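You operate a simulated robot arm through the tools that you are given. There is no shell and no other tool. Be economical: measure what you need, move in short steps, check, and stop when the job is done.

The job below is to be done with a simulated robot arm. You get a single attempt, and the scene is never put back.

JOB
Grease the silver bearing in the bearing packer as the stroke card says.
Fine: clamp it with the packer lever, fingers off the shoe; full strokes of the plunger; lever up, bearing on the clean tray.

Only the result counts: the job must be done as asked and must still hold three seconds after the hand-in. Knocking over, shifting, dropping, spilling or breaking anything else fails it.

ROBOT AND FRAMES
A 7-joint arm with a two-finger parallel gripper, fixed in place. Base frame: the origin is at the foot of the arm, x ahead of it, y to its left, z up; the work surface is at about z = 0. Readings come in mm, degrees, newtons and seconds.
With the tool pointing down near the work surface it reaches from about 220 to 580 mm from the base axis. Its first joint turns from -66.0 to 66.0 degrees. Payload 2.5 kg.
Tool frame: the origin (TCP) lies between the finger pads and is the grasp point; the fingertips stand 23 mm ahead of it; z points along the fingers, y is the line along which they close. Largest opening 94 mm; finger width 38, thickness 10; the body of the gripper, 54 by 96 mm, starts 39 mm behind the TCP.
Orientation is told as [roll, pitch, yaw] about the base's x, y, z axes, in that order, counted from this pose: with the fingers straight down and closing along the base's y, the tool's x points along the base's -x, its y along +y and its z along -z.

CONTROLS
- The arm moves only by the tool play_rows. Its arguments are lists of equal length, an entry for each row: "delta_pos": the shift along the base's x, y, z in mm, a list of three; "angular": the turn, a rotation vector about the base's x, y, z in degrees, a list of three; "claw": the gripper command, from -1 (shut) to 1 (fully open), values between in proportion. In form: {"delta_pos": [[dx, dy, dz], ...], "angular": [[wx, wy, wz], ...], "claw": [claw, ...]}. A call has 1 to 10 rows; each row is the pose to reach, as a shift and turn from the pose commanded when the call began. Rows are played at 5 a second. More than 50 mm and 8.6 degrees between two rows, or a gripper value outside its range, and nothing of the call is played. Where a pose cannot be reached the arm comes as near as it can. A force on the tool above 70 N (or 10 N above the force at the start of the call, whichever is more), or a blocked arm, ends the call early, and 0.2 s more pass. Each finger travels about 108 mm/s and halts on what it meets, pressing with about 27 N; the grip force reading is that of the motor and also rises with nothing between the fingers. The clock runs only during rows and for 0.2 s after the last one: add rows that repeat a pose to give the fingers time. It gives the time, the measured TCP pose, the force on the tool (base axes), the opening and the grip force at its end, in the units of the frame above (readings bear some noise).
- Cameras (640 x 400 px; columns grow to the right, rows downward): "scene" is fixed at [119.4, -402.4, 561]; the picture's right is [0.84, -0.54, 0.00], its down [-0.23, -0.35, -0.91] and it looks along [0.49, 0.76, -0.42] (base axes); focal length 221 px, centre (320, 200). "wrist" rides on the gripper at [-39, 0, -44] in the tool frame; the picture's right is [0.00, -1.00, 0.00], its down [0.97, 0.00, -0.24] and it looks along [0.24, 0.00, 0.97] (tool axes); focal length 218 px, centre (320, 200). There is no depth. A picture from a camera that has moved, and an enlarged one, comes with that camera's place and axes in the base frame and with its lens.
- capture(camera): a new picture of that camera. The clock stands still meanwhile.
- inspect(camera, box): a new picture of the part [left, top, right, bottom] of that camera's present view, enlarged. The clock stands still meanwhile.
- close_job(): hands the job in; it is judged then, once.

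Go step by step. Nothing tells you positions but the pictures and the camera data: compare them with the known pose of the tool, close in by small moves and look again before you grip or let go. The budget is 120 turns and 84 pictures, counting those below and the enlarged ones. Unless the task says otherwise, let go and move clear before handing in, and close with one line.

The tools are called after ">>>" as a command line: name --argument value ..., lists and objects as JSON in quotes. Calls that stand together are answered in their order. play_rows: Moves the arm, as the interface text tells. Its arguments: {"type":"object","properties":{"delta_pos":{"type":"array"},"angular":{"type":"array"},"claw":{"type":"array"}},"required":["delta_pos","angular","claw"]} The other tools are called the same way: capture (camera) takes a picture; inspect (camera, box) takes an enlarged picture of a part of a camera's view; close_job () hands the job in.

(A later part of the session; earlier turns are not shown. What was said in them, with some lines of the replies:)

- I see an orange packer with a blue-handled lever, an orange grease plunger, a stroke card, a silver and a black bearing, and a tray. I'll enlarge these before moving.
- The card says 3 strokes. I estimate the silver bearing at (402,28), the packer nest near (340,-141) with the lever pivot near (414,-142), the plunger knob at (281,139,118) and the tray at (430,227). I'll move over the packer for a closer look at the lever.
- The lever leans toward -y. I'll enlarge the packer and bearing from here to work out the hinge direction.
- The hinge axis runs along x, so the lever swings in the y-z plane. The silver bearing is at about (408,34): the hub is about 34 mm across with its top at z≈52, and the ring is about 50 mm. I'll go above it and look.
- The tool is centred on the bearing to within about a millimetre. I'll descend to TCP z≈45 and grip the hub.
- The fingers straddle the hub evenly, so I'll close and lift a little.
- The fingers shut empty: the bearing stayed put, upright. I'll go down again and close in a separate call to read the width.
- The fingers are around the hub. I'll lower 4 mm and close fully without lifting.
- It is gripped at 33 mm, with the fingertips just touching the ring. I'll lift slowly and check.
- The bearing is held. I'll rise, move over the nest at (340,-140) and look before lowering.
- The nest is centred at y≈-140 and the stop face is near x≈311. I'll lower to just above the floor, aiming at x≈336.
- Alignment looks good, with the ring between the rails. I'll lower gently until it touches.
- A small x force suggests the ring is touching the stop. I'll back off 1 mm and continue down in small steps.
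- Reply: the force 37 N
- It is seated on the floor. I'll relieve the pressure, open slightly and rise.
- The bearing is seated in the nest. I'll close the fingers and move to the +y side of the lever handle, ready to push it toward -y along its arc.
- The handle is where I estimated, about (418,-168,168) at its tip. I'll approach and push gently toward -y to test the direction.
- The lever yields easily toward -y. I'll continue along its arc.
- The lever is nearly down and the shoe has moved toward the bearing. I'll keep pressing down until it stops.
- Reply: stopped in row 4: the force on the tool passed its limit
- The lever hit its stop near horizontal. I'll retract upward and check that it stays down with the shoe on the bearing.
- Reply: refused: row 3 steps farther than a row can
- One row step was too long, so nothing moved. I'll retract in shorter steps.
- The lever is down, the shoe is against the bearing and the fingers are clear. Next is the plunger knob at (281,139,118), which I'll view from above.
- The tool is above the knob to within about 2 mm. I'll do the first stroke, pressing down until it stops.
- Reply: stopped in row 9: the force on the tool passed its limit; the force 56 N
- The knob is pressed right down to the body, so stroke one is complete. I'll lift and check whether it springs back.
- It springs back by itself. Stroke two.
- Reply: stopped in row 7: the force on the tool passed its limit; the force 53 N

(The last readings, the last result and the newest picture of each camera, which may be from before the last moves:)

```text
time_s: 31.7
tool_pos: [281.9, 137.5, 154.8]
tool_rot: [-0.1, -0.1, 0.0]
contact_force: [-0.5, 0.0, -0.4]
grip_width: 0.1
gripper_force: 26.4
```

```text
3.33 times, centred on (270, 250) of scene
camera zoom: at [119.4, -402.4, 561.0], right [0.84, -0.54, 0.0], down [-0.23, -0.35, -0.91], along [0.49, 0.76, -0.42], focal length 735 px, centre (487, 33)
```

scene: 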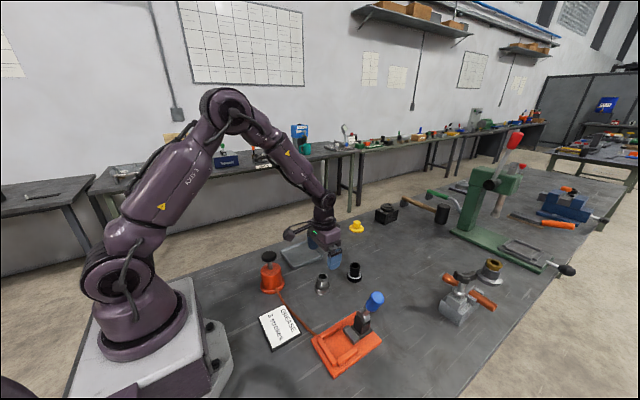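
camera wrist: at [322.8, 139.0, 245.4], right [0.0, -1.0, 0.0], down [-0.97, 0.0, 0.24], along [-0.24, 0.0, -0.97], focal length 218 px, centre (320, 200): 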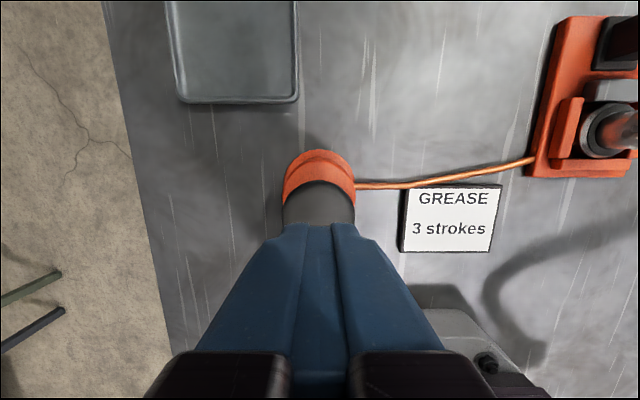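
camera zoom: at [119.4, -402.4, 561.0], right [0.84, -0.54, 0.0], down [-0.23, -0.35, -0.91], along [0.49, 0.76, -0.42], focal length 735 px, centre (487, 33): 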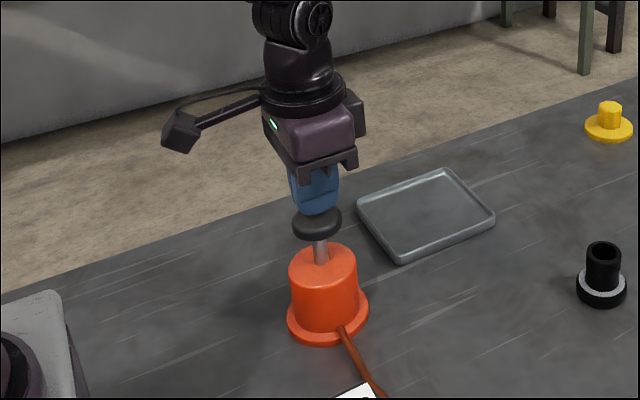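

Stroke two reached the same stop (z 116.6) and the knob returned fully. Stroke three, then I'll rise clear.

>>> play_rows --delta_pos '[[0, 0, -8], [0, 0, -14], [0, 0, -20], [0, 0, -26], [0, 0, -32], [0, 0, -38], [0, 0, -44], [0, 0, -50]]' --angular '[[0, 0, 0], [0, 0, 0], [0, 0, 0], [0, 0, 0], [0, 0, 0], [0, 0, 0], [0, 0, 0], [0, 0, 0]]' --claw '[-1, -1, -1, -1, -1, -1, -1, -1]'

>>> play_rows --delta_pos '[[0, 0, 10], [0, 0, 20], [0, 0, 30], [0, 0, 60], [0, 0, 90], [0, 0, 115], [0, 0, 115]]' --angular '[[0, 0, 0], [0, 0, 0], [0, 0, 0], [0, 0, 0], [0, 0, 0], [0, 0, 0], [0, 0, 0]]' --claw '[-1, -1, -1, -1, -1, -1, -1]'

>>> capture --camera "scene"

```text
time_s: 33.4
tool_pos: [280.9, 139.3, 116.4]
tool_rot: [-0.1, -0.1, -0.1]
contact_force: [-14.0, -8.1, 49.0]
grip_width: 0.1
gripper_force: 27.2
stopped in row 8: the force on the tool passed its limit (the readings are from after the stop); the commanded pose is now the measured one
```

```text
time_s: 35.0
tool_pos: [280.8, 140.0, 228.5]
tool_rot: [-0.1, 0.0, 0.0]
contact_force: [0.6, -0.2, 0.4]
grip_width: 0.0
gripper_force: 27.0
```

```text
40 pictures are left
```

scene: 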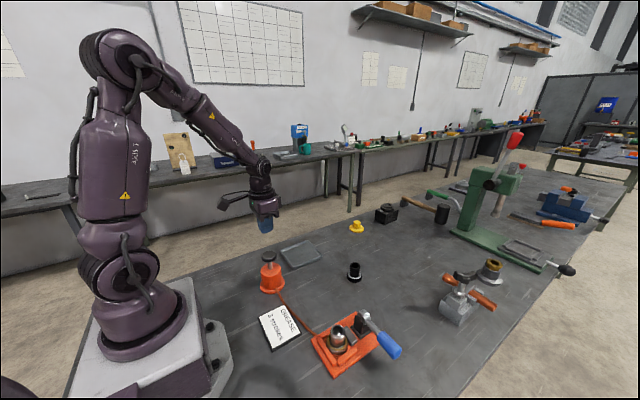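

All three strokes were full. To raise the lever I'll grip its handle with the fingers closing along x (tool yawed -90°), so it can pivot between the pads. First I'll travel there high and rotate.

>>> play_rows --delta_pos '[[15, -41, 0], [30, -82, 0], [45, -123, 0], [60, -164, 0], [75, -205, 0], [90, -246, 0], [105, -287, 0], [120, -329, 0], [134, -370, 0], [134, -370, 0]]' --angular '[[0, 0, -8.5], [0, 0, -17], [0, 0, -25.5], [0, 0, -34], [0, 0, -42.5], [0, 0, -51], [0, 0, -59.5], [0, 0, -68], [0, 0, -76.5], [0, 0, -85]]' --claw '[-1, -1, -1, -1, -1, -1, -1, -1, -0.5, 0.3]'

>>> play_rows --delta_pos '[[0, 0, -20], [0, 0, -40], [0, 0, -40]]' --angular '[[0, 0, -5], [0, 0, -5], [0, 0, -5]]' --claw '[0.3, 0.3, 0.3]'

>>> capture --camera "wrist"

>>> inspect --camera "scene" --box '[300, 240, 440, 380]'

```text
time_s: 37.2
tool_pos: [415.3, -232.3, 229.2]
tool_rot: [-0.2, 0.0, -85.2]
contact_force: [-0.1, 0.9, 0.1]
grip_width: 61.2
gripper_force: 0.0
```

```text
time_s: 38.0
tool_pos: [416.5, -230.6, 186.9]
tool_rot: [-0.1, 0.0, -90.2]
contact_force: [0.8, -0.2, -0.3]
grip_width: 61.0
gripper_force: 0.1
```

```text
39 pictures are left
camera wrist: at [416.4, -269.8, 230.6], right [-1.0, 0.0, 0.0], down [0.0, 0.97, 0.24], along [0.0, 0.24, -0.97], focal length 218 px, centre (320, 200)
```

wrist: 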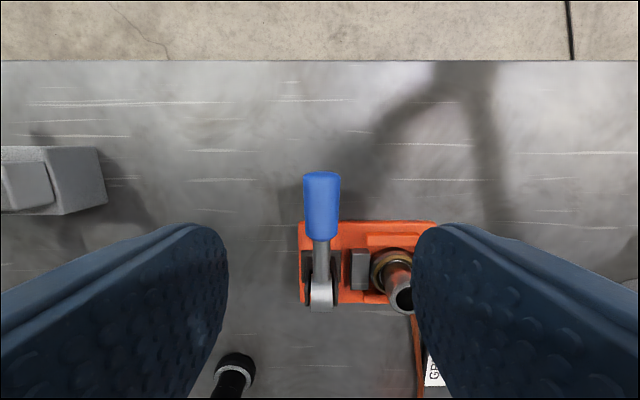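

```text
2.86 times, centred on (370, 310) of scene
camera zoom: at [119.4, -402.4, 561.0], right [0.84, -0.54, 0.0], down [-0.23, -0.35, -0.91], along [0.49, 0.76, -0.42], focal length 630 px, centre (177, -114)
```

zoom: 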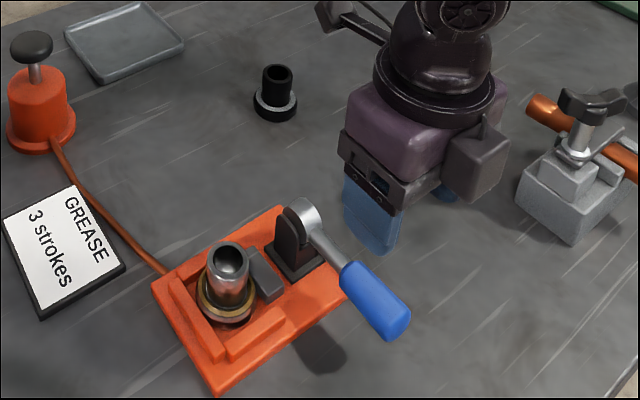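

The bearing now shows grease on its ring. The handle lies centred beneath the tool (x≈415, y -193..-250, z≈62), so I'll descend around it.

>>> play_rows --delta_pos '[[0, 0, -40], [0, 0, -75], [0, 0, -105], [0, 0, -122], [0, 0, -122]]' --angular '[[0, 0, 0], [0, 0, 0], [0, 0, 0], [0, 0, 0], [0, 0, 0]]' --claw '[0.3, 0.3, 0.3, 0.3, 0.3]'

>>> capture --camera "wrist"

>>> inspect --camera "scene" --box '[300, 260, 440, 380]'

```text
time_s: 39.2
tool_pos: [416.0, -232.1, 65.0]
tool_rot: [-0.1, 0.0, -90.1]
contact_force: [-0.5, 0.1, 0.7]
grip_width: 61.1
gripper_force: 0.0
```

```text
37 pictures are left
camera wrist: at [415.8, -270.9, 108.5], right [-1.0, 0.0, 0.0], down [0.0, 0.97, 0.24], along [0.0, 0.24, -0.97], focal length 218 px, centre (320, 200)
```

wrist: 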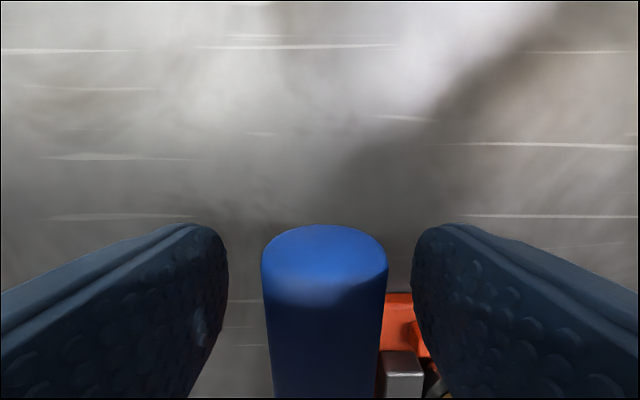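

```text
3.33 times, centred on (370, 320) of scene
camera zoom: at [119.4, -402.4, 561.0], right [0.84, -0.54, 0.0], down [-0.23, -0.35, -0.91], along [0.49, 0.76, -0.42], focal length 735 px, centre (153, -200)
```

zoom: 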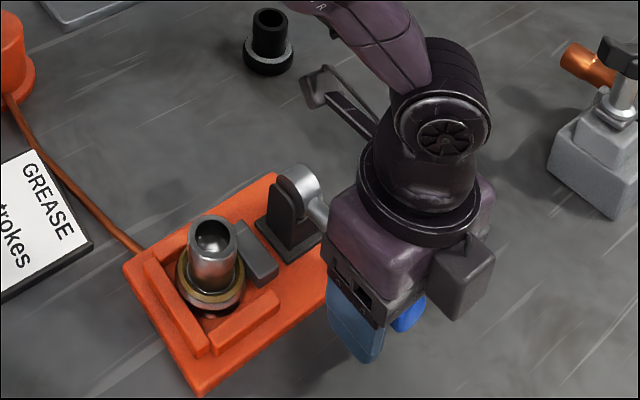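

The handle is centred between the fingers. I'll close on it, then follow the arc upward.

>>> play_rows --delta_pos '[[0, 0, 0], [0, 0, 0], [0, 0, 0]]' --angular '[[0, 0, 0], [0, 0, 0], [0, 0, 0]]' --claw '[-1, -1, -1]'

>>> play_rows --delta_pos '[[0, 0.8, 12], [0, 3.1, 23.8], [0, 7, 35.2], [0, 12.3, 46], [0, 19, 56], [0, 27, 65]]' --angular '[[0, 0, 0], [0, 0, 0], [0, 0, 0], [0, 0, 0], [0, 0, 0], [0, 0, 0]]' --claw '[-1, -1, -1, -1, -1, -1]'

>>> inspect --camera "scene" --box '[300, 240, 440, 380]'

```text
time_s: 40.0
tool_pos: [415.4, -232.3, 66.5]
tool_rot: [-0.3, 0.0, -89.9]
contact_force: [-9.9, 2.4, 2.8]
grip_width: 28.2
gripper_force: 44.8
```

```text
time_s: 41.4
tool_pos: [415.0, -207.7, 132.1]
tool_rot: [-0.3, -0.1, -90.1]
contact_force: [-13.2, -14.3, -8.5]
grip_width: 28.6
gripper_force: 44.8
```

```text
2.86 times, centred on (370, 310) of scene
camera zoom: at [119.4, -402.4, 561.0], right [0.84, -0.54, 0.0], down [-0.23, -0.35, -0.91], along [0.49, 0.76, -0.42], focal length 630 px, centre (177, -114)
```

zoom: 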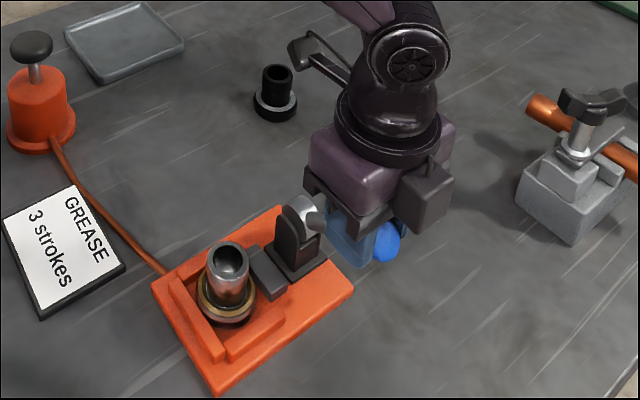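

The lever follows and the shoe has backed off. I'll continue to the upright position.

>>> play_rows --delta_pos '[[0, 9, 8], [0, 19, 14.7], [0, 30, 20], [0, 36, 22], [0, 40, 23], [0, 43, 23]]' --angular '[[0, 0, 0], [0, 0, 0], [0, 0, 0], [0, 0, 0], [0, 0, 0], [0, 0, 0]]' --claw '[-1, -1, -1, -1, -1, -1]'

>>> inspect --camera "scene" --box '[300, 240, 440, 380]'

```text
time_s: 42.8
tool_pos: [415.2, -165.5, 156.4]
tool_rot: [-0.1, -0.4, -90.3]
contact_force: [-12.4, -20.6, 20.1]
grip_width: 28.6
gripper_force: 44.7
```

```text
2.86 times, centred on (370, 310) of scene
camera zoom: at [119.2, -402.3, 561.1], right [0.84, -0.54, 0.0], down [-0.23, -0.35, -0.91], along [0.49, 0.76, -0.42], focal length 630 px, centre (177, -114)
```

zoom: 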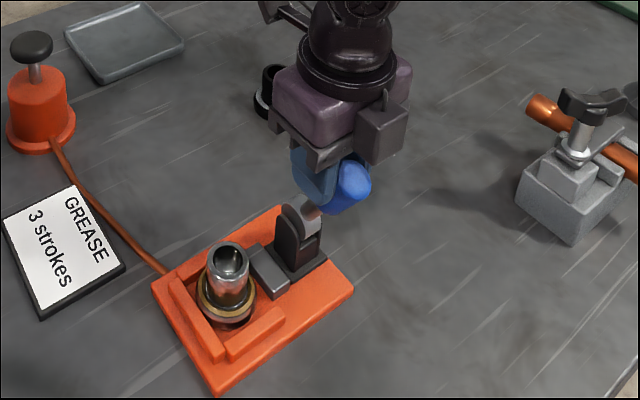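

The lever looks near upright but part is hidden. I'll open, rise clear and compare it with the starting picture.

>>> play_rows --delta_pos '[[0, 0, 0], [0, 0, 0], [0, 0, 20], [0, 0, 50], [0, 0, 80], [0, 0, 80]]' --angular '[[0, 0, 0], [0, 0, 0], [0, 0, 0], [0, 0, 0], [0, 0, 0], [0, 0, 0]]' --claw '[0.3, 0.3, 0.3, 0.3, 0.3, 0.3]'

>>> inspect --camera "scene" --box '[300, 280, 400, 380]'

>>> capture --camera "wrist"

```text
time_s: 44.2
tool_pos: [414.4, -161.7, 234.8]
tool_rot: [-0.2, -0.1, -89.9]
contact_force: [-0.6, 0.6, 0.5]
grip_width: 61.1
gripper_force: 0.0
```

```text
4.00 times, centred on (350, 330) of scene
camera zoom: at [119.3, -402.4, 561.0], right [0.84, -0.54, 0.0], down [-0.23, -0.35, -0.91], along [0.49, 0.76, -0.42], focal length 882 px, centre (200, -320)
```

zoom: 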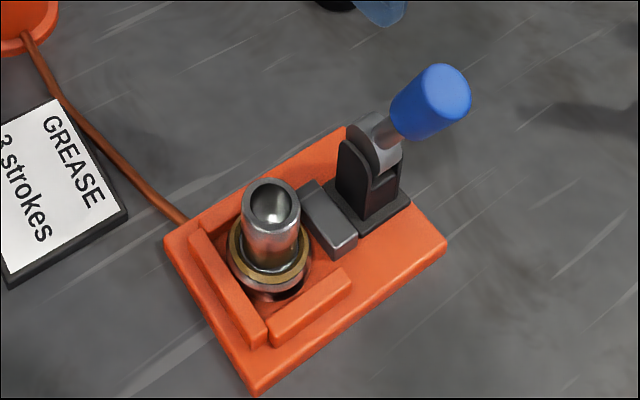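

```text
32 pictures are left
camera wrist: at [414.9, -200.2, 277.2], right [-1.0, 0.0, 0.0], down [0.0, 0.97, 0.24], along [0.0, 0.24, -0.97], focal length 218 px, centre (320, 200)
```

wrist: 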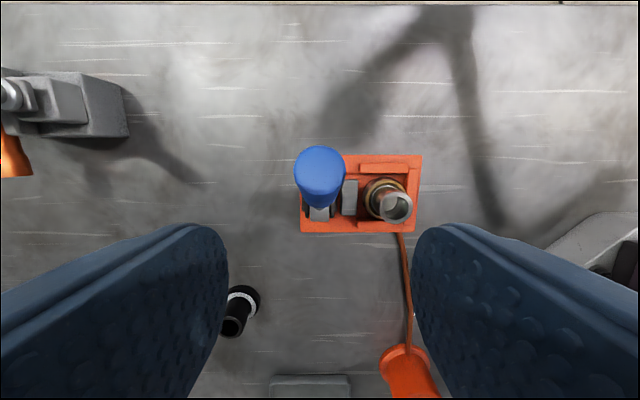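

The lever is about 10° short of its starting angle. I'll close the fingers, go to the handle's -y side and push it fully up toward +y.

>>> play_rows --delta_pos '[[0, -40, 0], [0, -85, 0], [0, -85, -40], [0, -85, -84], [0, -85, -84]]' --angular '[[0, 0, 0], [0, 0, 0], [0, 0, 0], [0, 0, 0], [0, 0, 0]]' --claw '[-1, -1, -1, -1, -1]'

>>> play_rows --delta_pos '[[0, 15, 0], [0, 25, 0], [0, 31, 0], [0, 36, 0], [0, 40, 0], [0, 43, 0]]' --angular '[[0, 0, 0], [0, 0, 0], [0, 0, 0], [0, 0, 0], [0, 0, 0], [0, 0, 0]]' --claw '[-1, -1, -1, -1, -1, -1]'

>>> inspect --camera "scene" --box '[300, 280, 400, 380]'

```text
time_s: 45.4
tool_pos: [415.1, -246.7, 150.0]
tool_rot: [-0.1, 0.0, -90.0]
contact_force: [0.1, 0.3, 0.8]
grip_width: 0.1
gripper_force: 27.3
```

```text
time_s: 46.8
tool_pos: [415.6, -206.9, 151.5]
tool_rot: [-0.1, -0.4, -90.1]
contact_force: [5.0, -18.7, -5.7]
grip_width: 0.0
gripper_force: 27.0
```

```text
4.00 times, centred on (350, 330) of scene
camera zoom: at [119.4, -402.4, 561.0], right [0.84, -0.54, 0.0], down [-0.23, -0.35, -0.91], along [0.49, 0.76, -0.42], focal length 882 px, centre (200, -320)
```

zoom: 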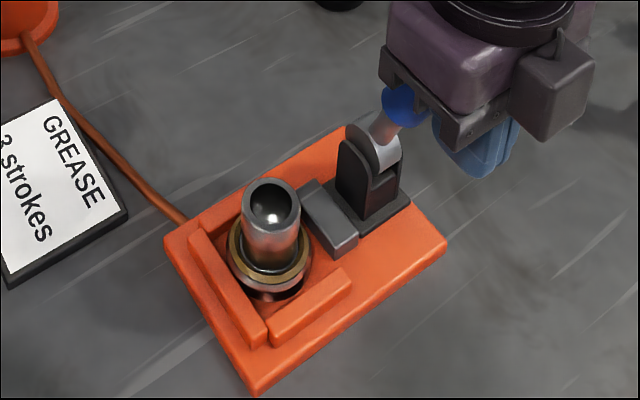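

The resistance has risen to about 19 N, which is probably the upper stop. I'll press slightly more, then back off and compare.

>>> play_rows --delta_pos '[[0, 2, 0], [0, 4, 0], [0, 5, 0], [0, 5, 0]]' --angular '[[0, 0, 0], [0, 0, 0], [0, 0, 0], [0, 0, 0]]' --claw '[-1, -1, -1, -1]'

>>> play_rows --delta_pos '[[0, -20, 0], [0, -50, 0], [0, -50, 40], [0, -50, 80], [0, -50, 80]]' --angular '[[0, 0, 0], [0, 0, 0], [0, 0, 0], [0, 0, 0], [0, 0, 0]]' --claw '[-1, -1, -1, -1, -1]'

>>> inspect --camera "scene" --box '[300, 280, 400, 380]'

```text
time_s: 47.8
tool_pos: [413.5, -206.4, 152.3]
tool_rot: [0.2, -0.9, -90.6]
contact_force: [8.2, -42.2, -6.1]
grip_width: 0.0
gripper_force: 26.5
```

```text
time_s: 49.0
tool_pos: [415.9, -249.1, 231.5]
tool_rot: [-0.1, -0.1, -89.9]
contact_force: [0.0, 0.9, -0.4]
grip_width: 0.0
gripper_force: 27.2
```

```text
4.00 times, centred on (350, 330) of scene
camera zoom: at [119.3, -402.4, 561.0], right [0.84, -0.54, 0.0], down [-0.23, -0.35, -0.91], along [0.49, 0.76, -0.42], focal length 882 px, centre (200, -320)
```

zoom: 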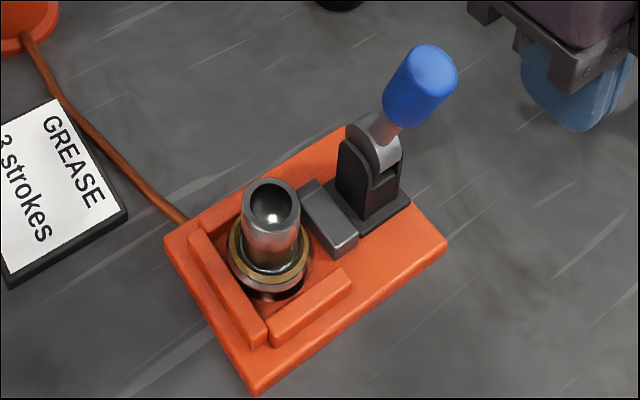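

The lever is back exactly at its starting position and the packer hasn't moved. I'll yaw back to 0° and go above the bearing.

>>> play_rows --delta_pos '[[-15, 0, 10], [-30, 0, 20], [-45, 10, 20], [-60, 25, 20], [-79, 40, 20], [-79, 60, 20], [-79, 80, 20], [-79, 95, 20], [-79, 109, 20], [-79, 109, 20]]' --angular '[[0, 0, 8.5], [0, 0, 17], [0, 0, 25.5], [0, 0, 34], [0, 0, 42.5], [0, 0, 51], [0, 0, 59.5], [0, 0, 68], [0, 0, 76.5], [0, 0, 85]]' --claw '[-1, -1, -1, -1, -1, -1, -1, -0.5, 0, 0.1]'

>>> play_rows --delta_pos '[[0, 0, -30], [0, 0, -70], [0, 0, -100], [0, 0, -100]]' --angular '[[0, 0, 5], [0, 0, 5], [0, 0, 5], [0, 0, 5]]' --claw '[0.1, 0.1, 0.1, 0.1]'

>>> capture --camera "wrist"

```text
time_s: 51.2
tool_pos: [336.3, -139.2, 250.0]
tool_rot: [-0.1, 0.0, -4.7]
contact_force: [0.5, 0.5, 0.1]
grip_width: 51.9
gripper_force: 0.0
```

```text
time_s: 52.2
tool_pos: [337.1, -138.4, 148.8]
tool_rot: [-0.2, 0.0, 0.0]
contact_force: [0.5, -0.3, 0.3]
grip_width: 51.7
gripper_force: 0.1
```

```text
29 pictures are left
camera wrist: at [375.6, -138.7, 191.6], right [0.0, -1.0, 0.0], down [-0.97, 0.0, 0.24], along [-0.24, 0.0, -0.97], focal length 218 px, centre (320, 200)
```

wrist: 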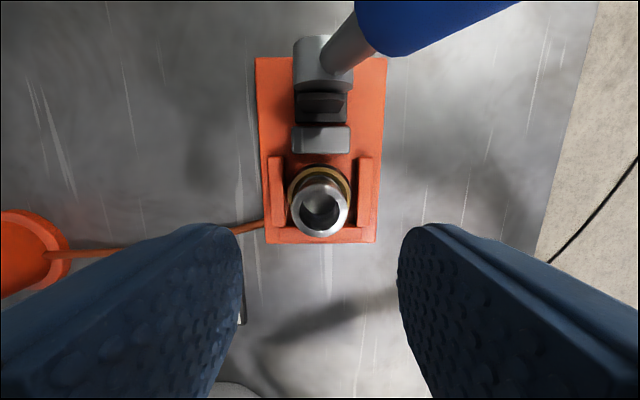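

The bearing is centred under the tool. I'll descend in two stages, narrowing the opening before the fingers pass the rails.

>>> play_rows --delta_pos '[[1, 0, -30], [1, 0, -60], [1, 0, -60], [1, 0, -75], [1, 0, -88], [1, 0, -94], [1, 0, -94]]' --angular '[[0, 0, 0], [0, 0, 0], [0, 0, 0], [0, 0, 0], [0, 0, 0], [0, 0, 0], [0, 0, 0]]' --claw '[0.1, 0, -0.1, -0.1, -0.1, -0.1, -0.1]'

>>> capture --camera "wrist"

```text
time_s: 53.8
tool_pos: [337.4, -139.0, 56.5]
tool_rot: [-0.3, 0.1, -0.1]
contact_force: [-0.9, -0.4, -0.6]
grip_width: 42.1
gripper_force: 0.0
```

```text
28 pictures are left
camera wrist: at [376.1, -139.4, 99.0], right [0.0, -1.0, 0.0], down [-0.97, 0.0, 0.24], along [-0.24, 0.0, -0.97], focal length 218 px, centre (320, 200)
```

wrist: 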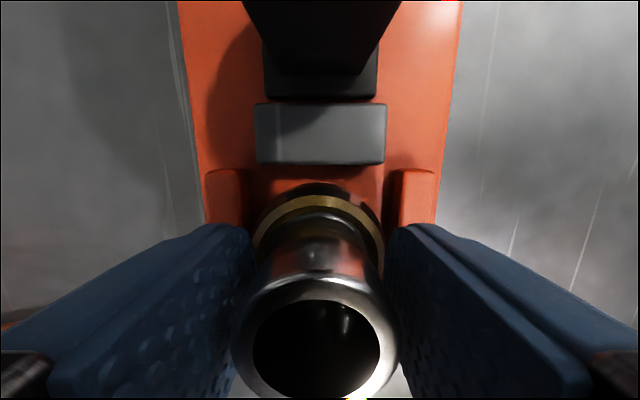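

The fingers straddle the hub. I'll lower 3 mm and close.

>>> play_rows --delta_pos '[[0, 0, -3], [0, 0, -3], [0, 0, -3], [0, 0, -3]]' --angular '[[0, 0, 0], [0, 0, 0], [0, 0, 0], [0, 0, 0]]' --claw '[-0.1, -1, -1, -1]'

>>> play_rows --delta_pos '[[0, 0, 2], [0, 0, 5], [0, 0, 9], [0, 0, 14], [0, 0, 20]]' --angular '[[0, 0, 0], [0, 0, 0], [0, 0, 0], [0, 0, 0], [0, 0, 0]]' --claw '[-1, -1, -1, -1, -1]'

>>> inspect --camera "scene" --box '[300, 280, 400, 380]'

>>> capture --camera "wrist"

```text
time_s: 54.8
tool_pos: [338.1, -140.1, 54.5]
tool_rot: [-0.1, -0.1, 0.0]
contact_force: [-3.0, 3.0, 9.4]
grip_width: 33.1
gripper_force: 26.5
```

```text
time_s: 56.0
tool_pos: [337.8, -139.5, 73.2]
tool_rot: [-0.1, 0.1, 0.0]
contact_force: [-0.2, -0.2, -3.3]
grip_width: 33.2
gripper_force: 27.1
```

```text
4.00 times, centred on (350, 330) of scene
camera zoom: at [119.4, -402.4, 561.0], right [0.84, -0.54, 0.0], down [-0.23, -0.35, -0.91], along [0.49, 0.76, -0.42], focal length 882 px, centre (200, -320)
```

zoom: 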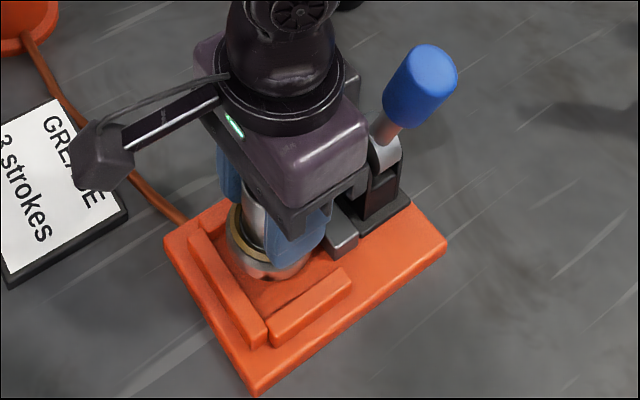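

```text
26 pictures are left
camera wrist: at [376.1, -138.9, 116.7], right [0.0, -1.0, 0.0], down [-0.97, 0.0, 0.24], along [-0.24, 0.0, -0.97], focal length 218 px, centre (320, 200)
```

wrist: 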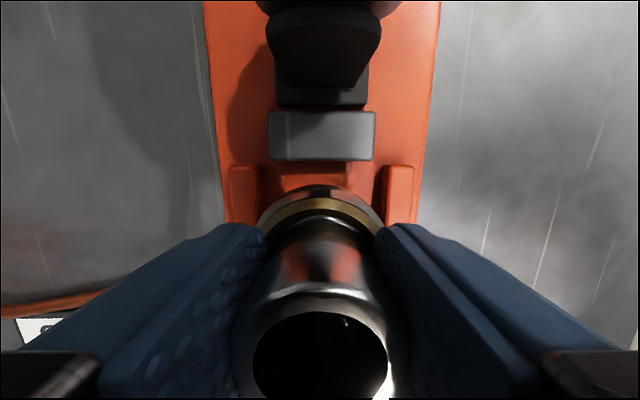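

The bearing is out of the nest. I'll lift it high and carry it toward the tray centre at (430,227).

>>> play_rows --delta_pos '[[0, 0, 25], [0, 0, 55], [5, 10, 80], [13, 45, 85], [22, 85, 85], [32, 125, 85], [42, 165, 85], [52, 205, 85], [62, 245, 85], [72, 285, 85]]' --angular '[[0, 0, 0], [0, 0, 0], [0, 0, 0], [0, 0, 0], [0, 0, 0], [0, 0, 0], [0, 0, 0], [0, 0, 0], [0, 0, 0], [0, 0, 0]]' --claw '[-1, -1, -1, -1, -1, -1, -1, -1, -1, -1]'

>>> play_rows --delta_pos '[[7, 28, 0], [14, 56, 0], [20, 80, 0], [20, 80, 0]]' --angular '[[0, 0, 0], [0, 0, 0], [0, 0, 0], [0, 0, 0]]' --claw '[-1, -1, -1, -1]'

>>> capture --camera "wrist"

>>> inspect --camera "scene" --box '[230, 190, 350, 310]'

```text
time_s: 58.2
tool_pos: [410.3, 146.8, 159.4]
tool_rot: [-0.3, 0.1, -0.2]
contact_force: [0.4, 0.3, -2.8]
grip_width: 33.0
gripper_force: 26.6
```

```text
time_s: 59.2
tool_pos: [429.4, 226.0, 158.8]
tool_rot: [-0.2, 0.0, -0.1]
contact_force: [-0.7, -0.1, -2.6]
grip_width: 33.1
gripper_force: 26.8
```

```text
25 pictures are left
camera wrist: at [468.2, 226.2, 201.9], right [0.0, -1.0, 0.0], down [-0.97, 0.0, 0.24], along [-0.24, 0.0, -0.97], focal length 218 px, centre (320, 200)
```

wrist: 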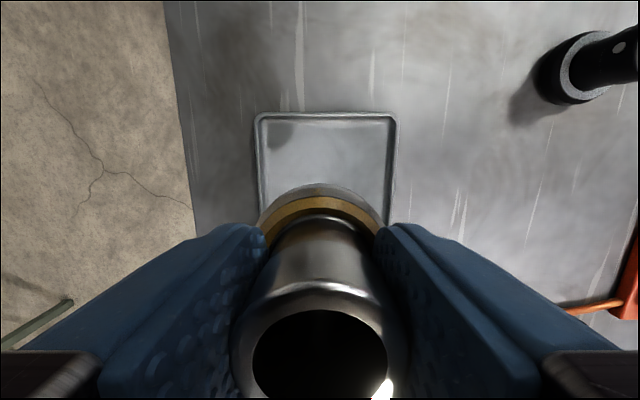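

```text
3.33 times, centred on (290, 250) of scene
camera zoom: at [119.4, -402.4, 561.0], right [0.84, -0.54, 0.0], down [-0.23, -0.35, -0.91], along [0.49, 0.76, -0.42], focal length 735 px, centre (420, 33)
```

zoom: 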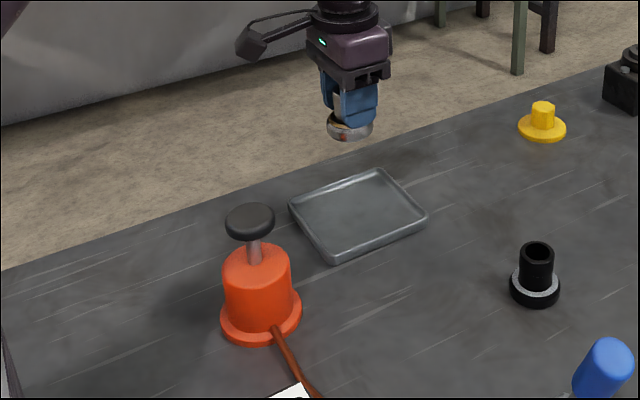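

The tray centre is nearer (431,220), so I'll shift 6 mm and descend to just above its floor.

>>> play_rows --delta_pos '[[1, -3, -25], [2, -6, -55], [2, -6, -80], [2, -6, -95], [2, -6, -100], [2, -6, -100]]' --angular '[[0, 0, 0], [0, 0, 0], [0, 0, 0], [0, 0, 0], [0, 0, 0], [0, 0, 0]]' --claw '[-1, -1, -1, -1, -1, -1]'

>>> inspect --camera "scene" --box '[240, 200, 350, 300]'

```text
time_s: 60.6
tool_pos: [431.4, 220.4, 58.1]
tool_rot: [-0.2, 0.0, 0.0]
contact_force: [-0.9, 0.1, -2.4]
grip_width: 33.1
gripper_force: 26.8
```

```text
4.00 times, centred on (295, 250) of scene
camera zoom: at [119.4, -402.4, 561.0], right [0.84, -0.54, 0.0], down [-0.23, -0.35, -0.91], along [0.49, 0.76, -0.42], focal length 882 px, centre (420, 0)
```

zoom: 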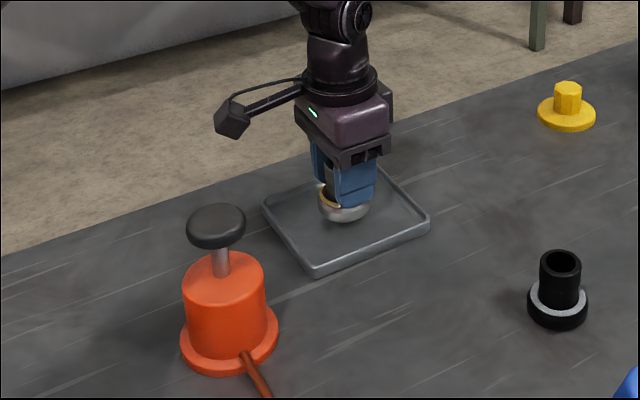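

The bearing is over the middle of the tray. I'll lower it in small steps until it touches.

>>> play_rows --delta_pos '[[0, 0, -4], [0, 0, -7], [0, 0, -9], [0, 0, -11], [0, 0, -12], [0, 0, -12]]' --angular '[[0, 0, 0], [0, 0, 0], [0, 0, 0], [0, 0, 0], [0, 0, 0], [0, 0, 0]]' --claw '[-1, -1, -1, -1, -1, -1]'

```text
time_s: 62.0
tool_pos: [432.6, 220.0, 48.5]
tool_rot: [0.1, -0.3, -0.1]
contact_force: [0.0, -1.7, 19.4]
grip_width: 33.1
gripper_force: 27.0
```

It is in contact at 19 N. I'll ease the pressure, open partly and rise.

>>> play_rows --delta_pos '[[0, 0, 1.5], [0, 0, 1.5], [0, 0, 1.5], [0, 0, 1.5]]' --angular '[[0, 0, 0], [0, 0, 0], [0, 0, 0], [0, 0, 0]]' --claw '[-1, -0.1, 0, 0]'

>>> play_rows --delta_pos '[[0, 0, 10], [0, 0, 30], [0, 0, 60], [0, 0, 100], [0, 0, 140], [0, 0, 140]]' --angular '[[0, 0, 0], [0, 0, 0], [0, 0, 0], [0, 0, 0], [0, 0, 0], [0, 0, 0]]' --claw '[0, 0, 0, 0, 0, 0]'

>>> capture --camera "scene"

>>> inspect --camera "scene" --box '[240, 220, 400, 380]'

>>> capture --camera "wrist"

```text
time_s: 63.0
tool_pos: [431.8, 219.2, 47.1]
tool_rot: [-0.3, 0.0, 0.0]
contact_force: [1.3, -5.5, 13.6]
grip_width: 44.6
gripper_force: 0.0
```

```text
time_s: 64.4
tool_pos: [431.5, 217.9, 189.4]
tool_rot: [-0.1, -0.1, 0.0]
contact_force: [0.2, 0.0, -0.6]
grip_width: 47.0
gripper_force: 0.0
```

```text
22 pictures are left
```

scene: 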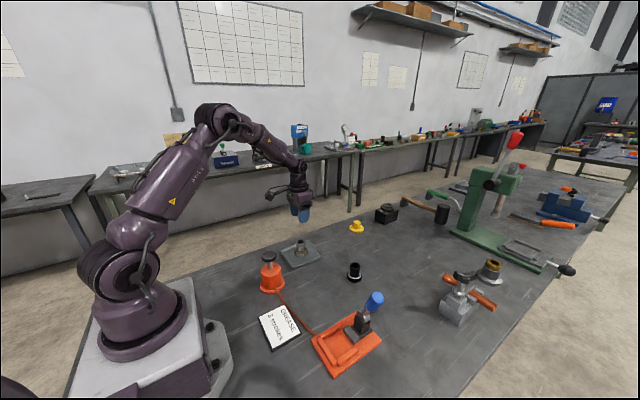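

```text
2.50 times, centred on (320, 300) of scene
camera zoom: at [119.3, -402.4, 561.0], right [0.84, -0.54, 0.0], down [-0.23, -0.35, -0.91], along [0.49, 0.76, -0.42], focal length 552 px, centre (320, -50)
```

zoom: 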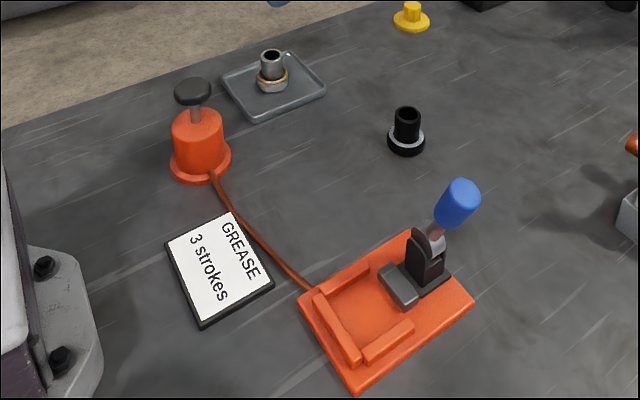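

```text
20 pictures are left
camera wrist: at [469.8, 219.0, 231.8], right [0.0, -1.0, 0.0], down [-0.97, 0.0, 0.24], along [-0.24, 0.0, -0.97], focal length 218 px, centre (320, 200)
```

wrist: 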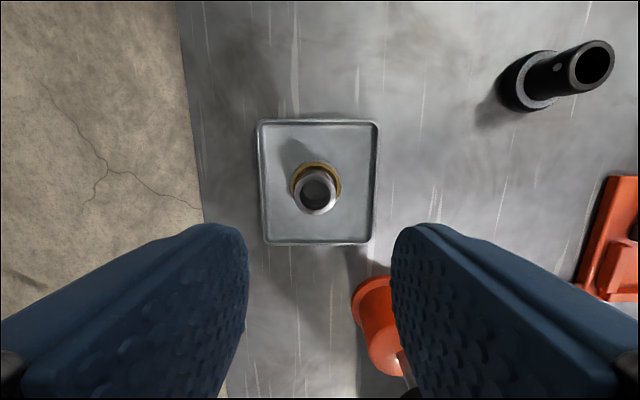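

The greased bearing stands upright in the middle of the tray, the lever is up, everything else is in its place and the hand is clear. I'm handing in.

>>> close_job

```text
The job is handed in.
```

The silver bearing was clamped with the lever, given three full plunger strokes as the card says, and released with the lever back up. It now stands on the clean tray, and the job is handed in.
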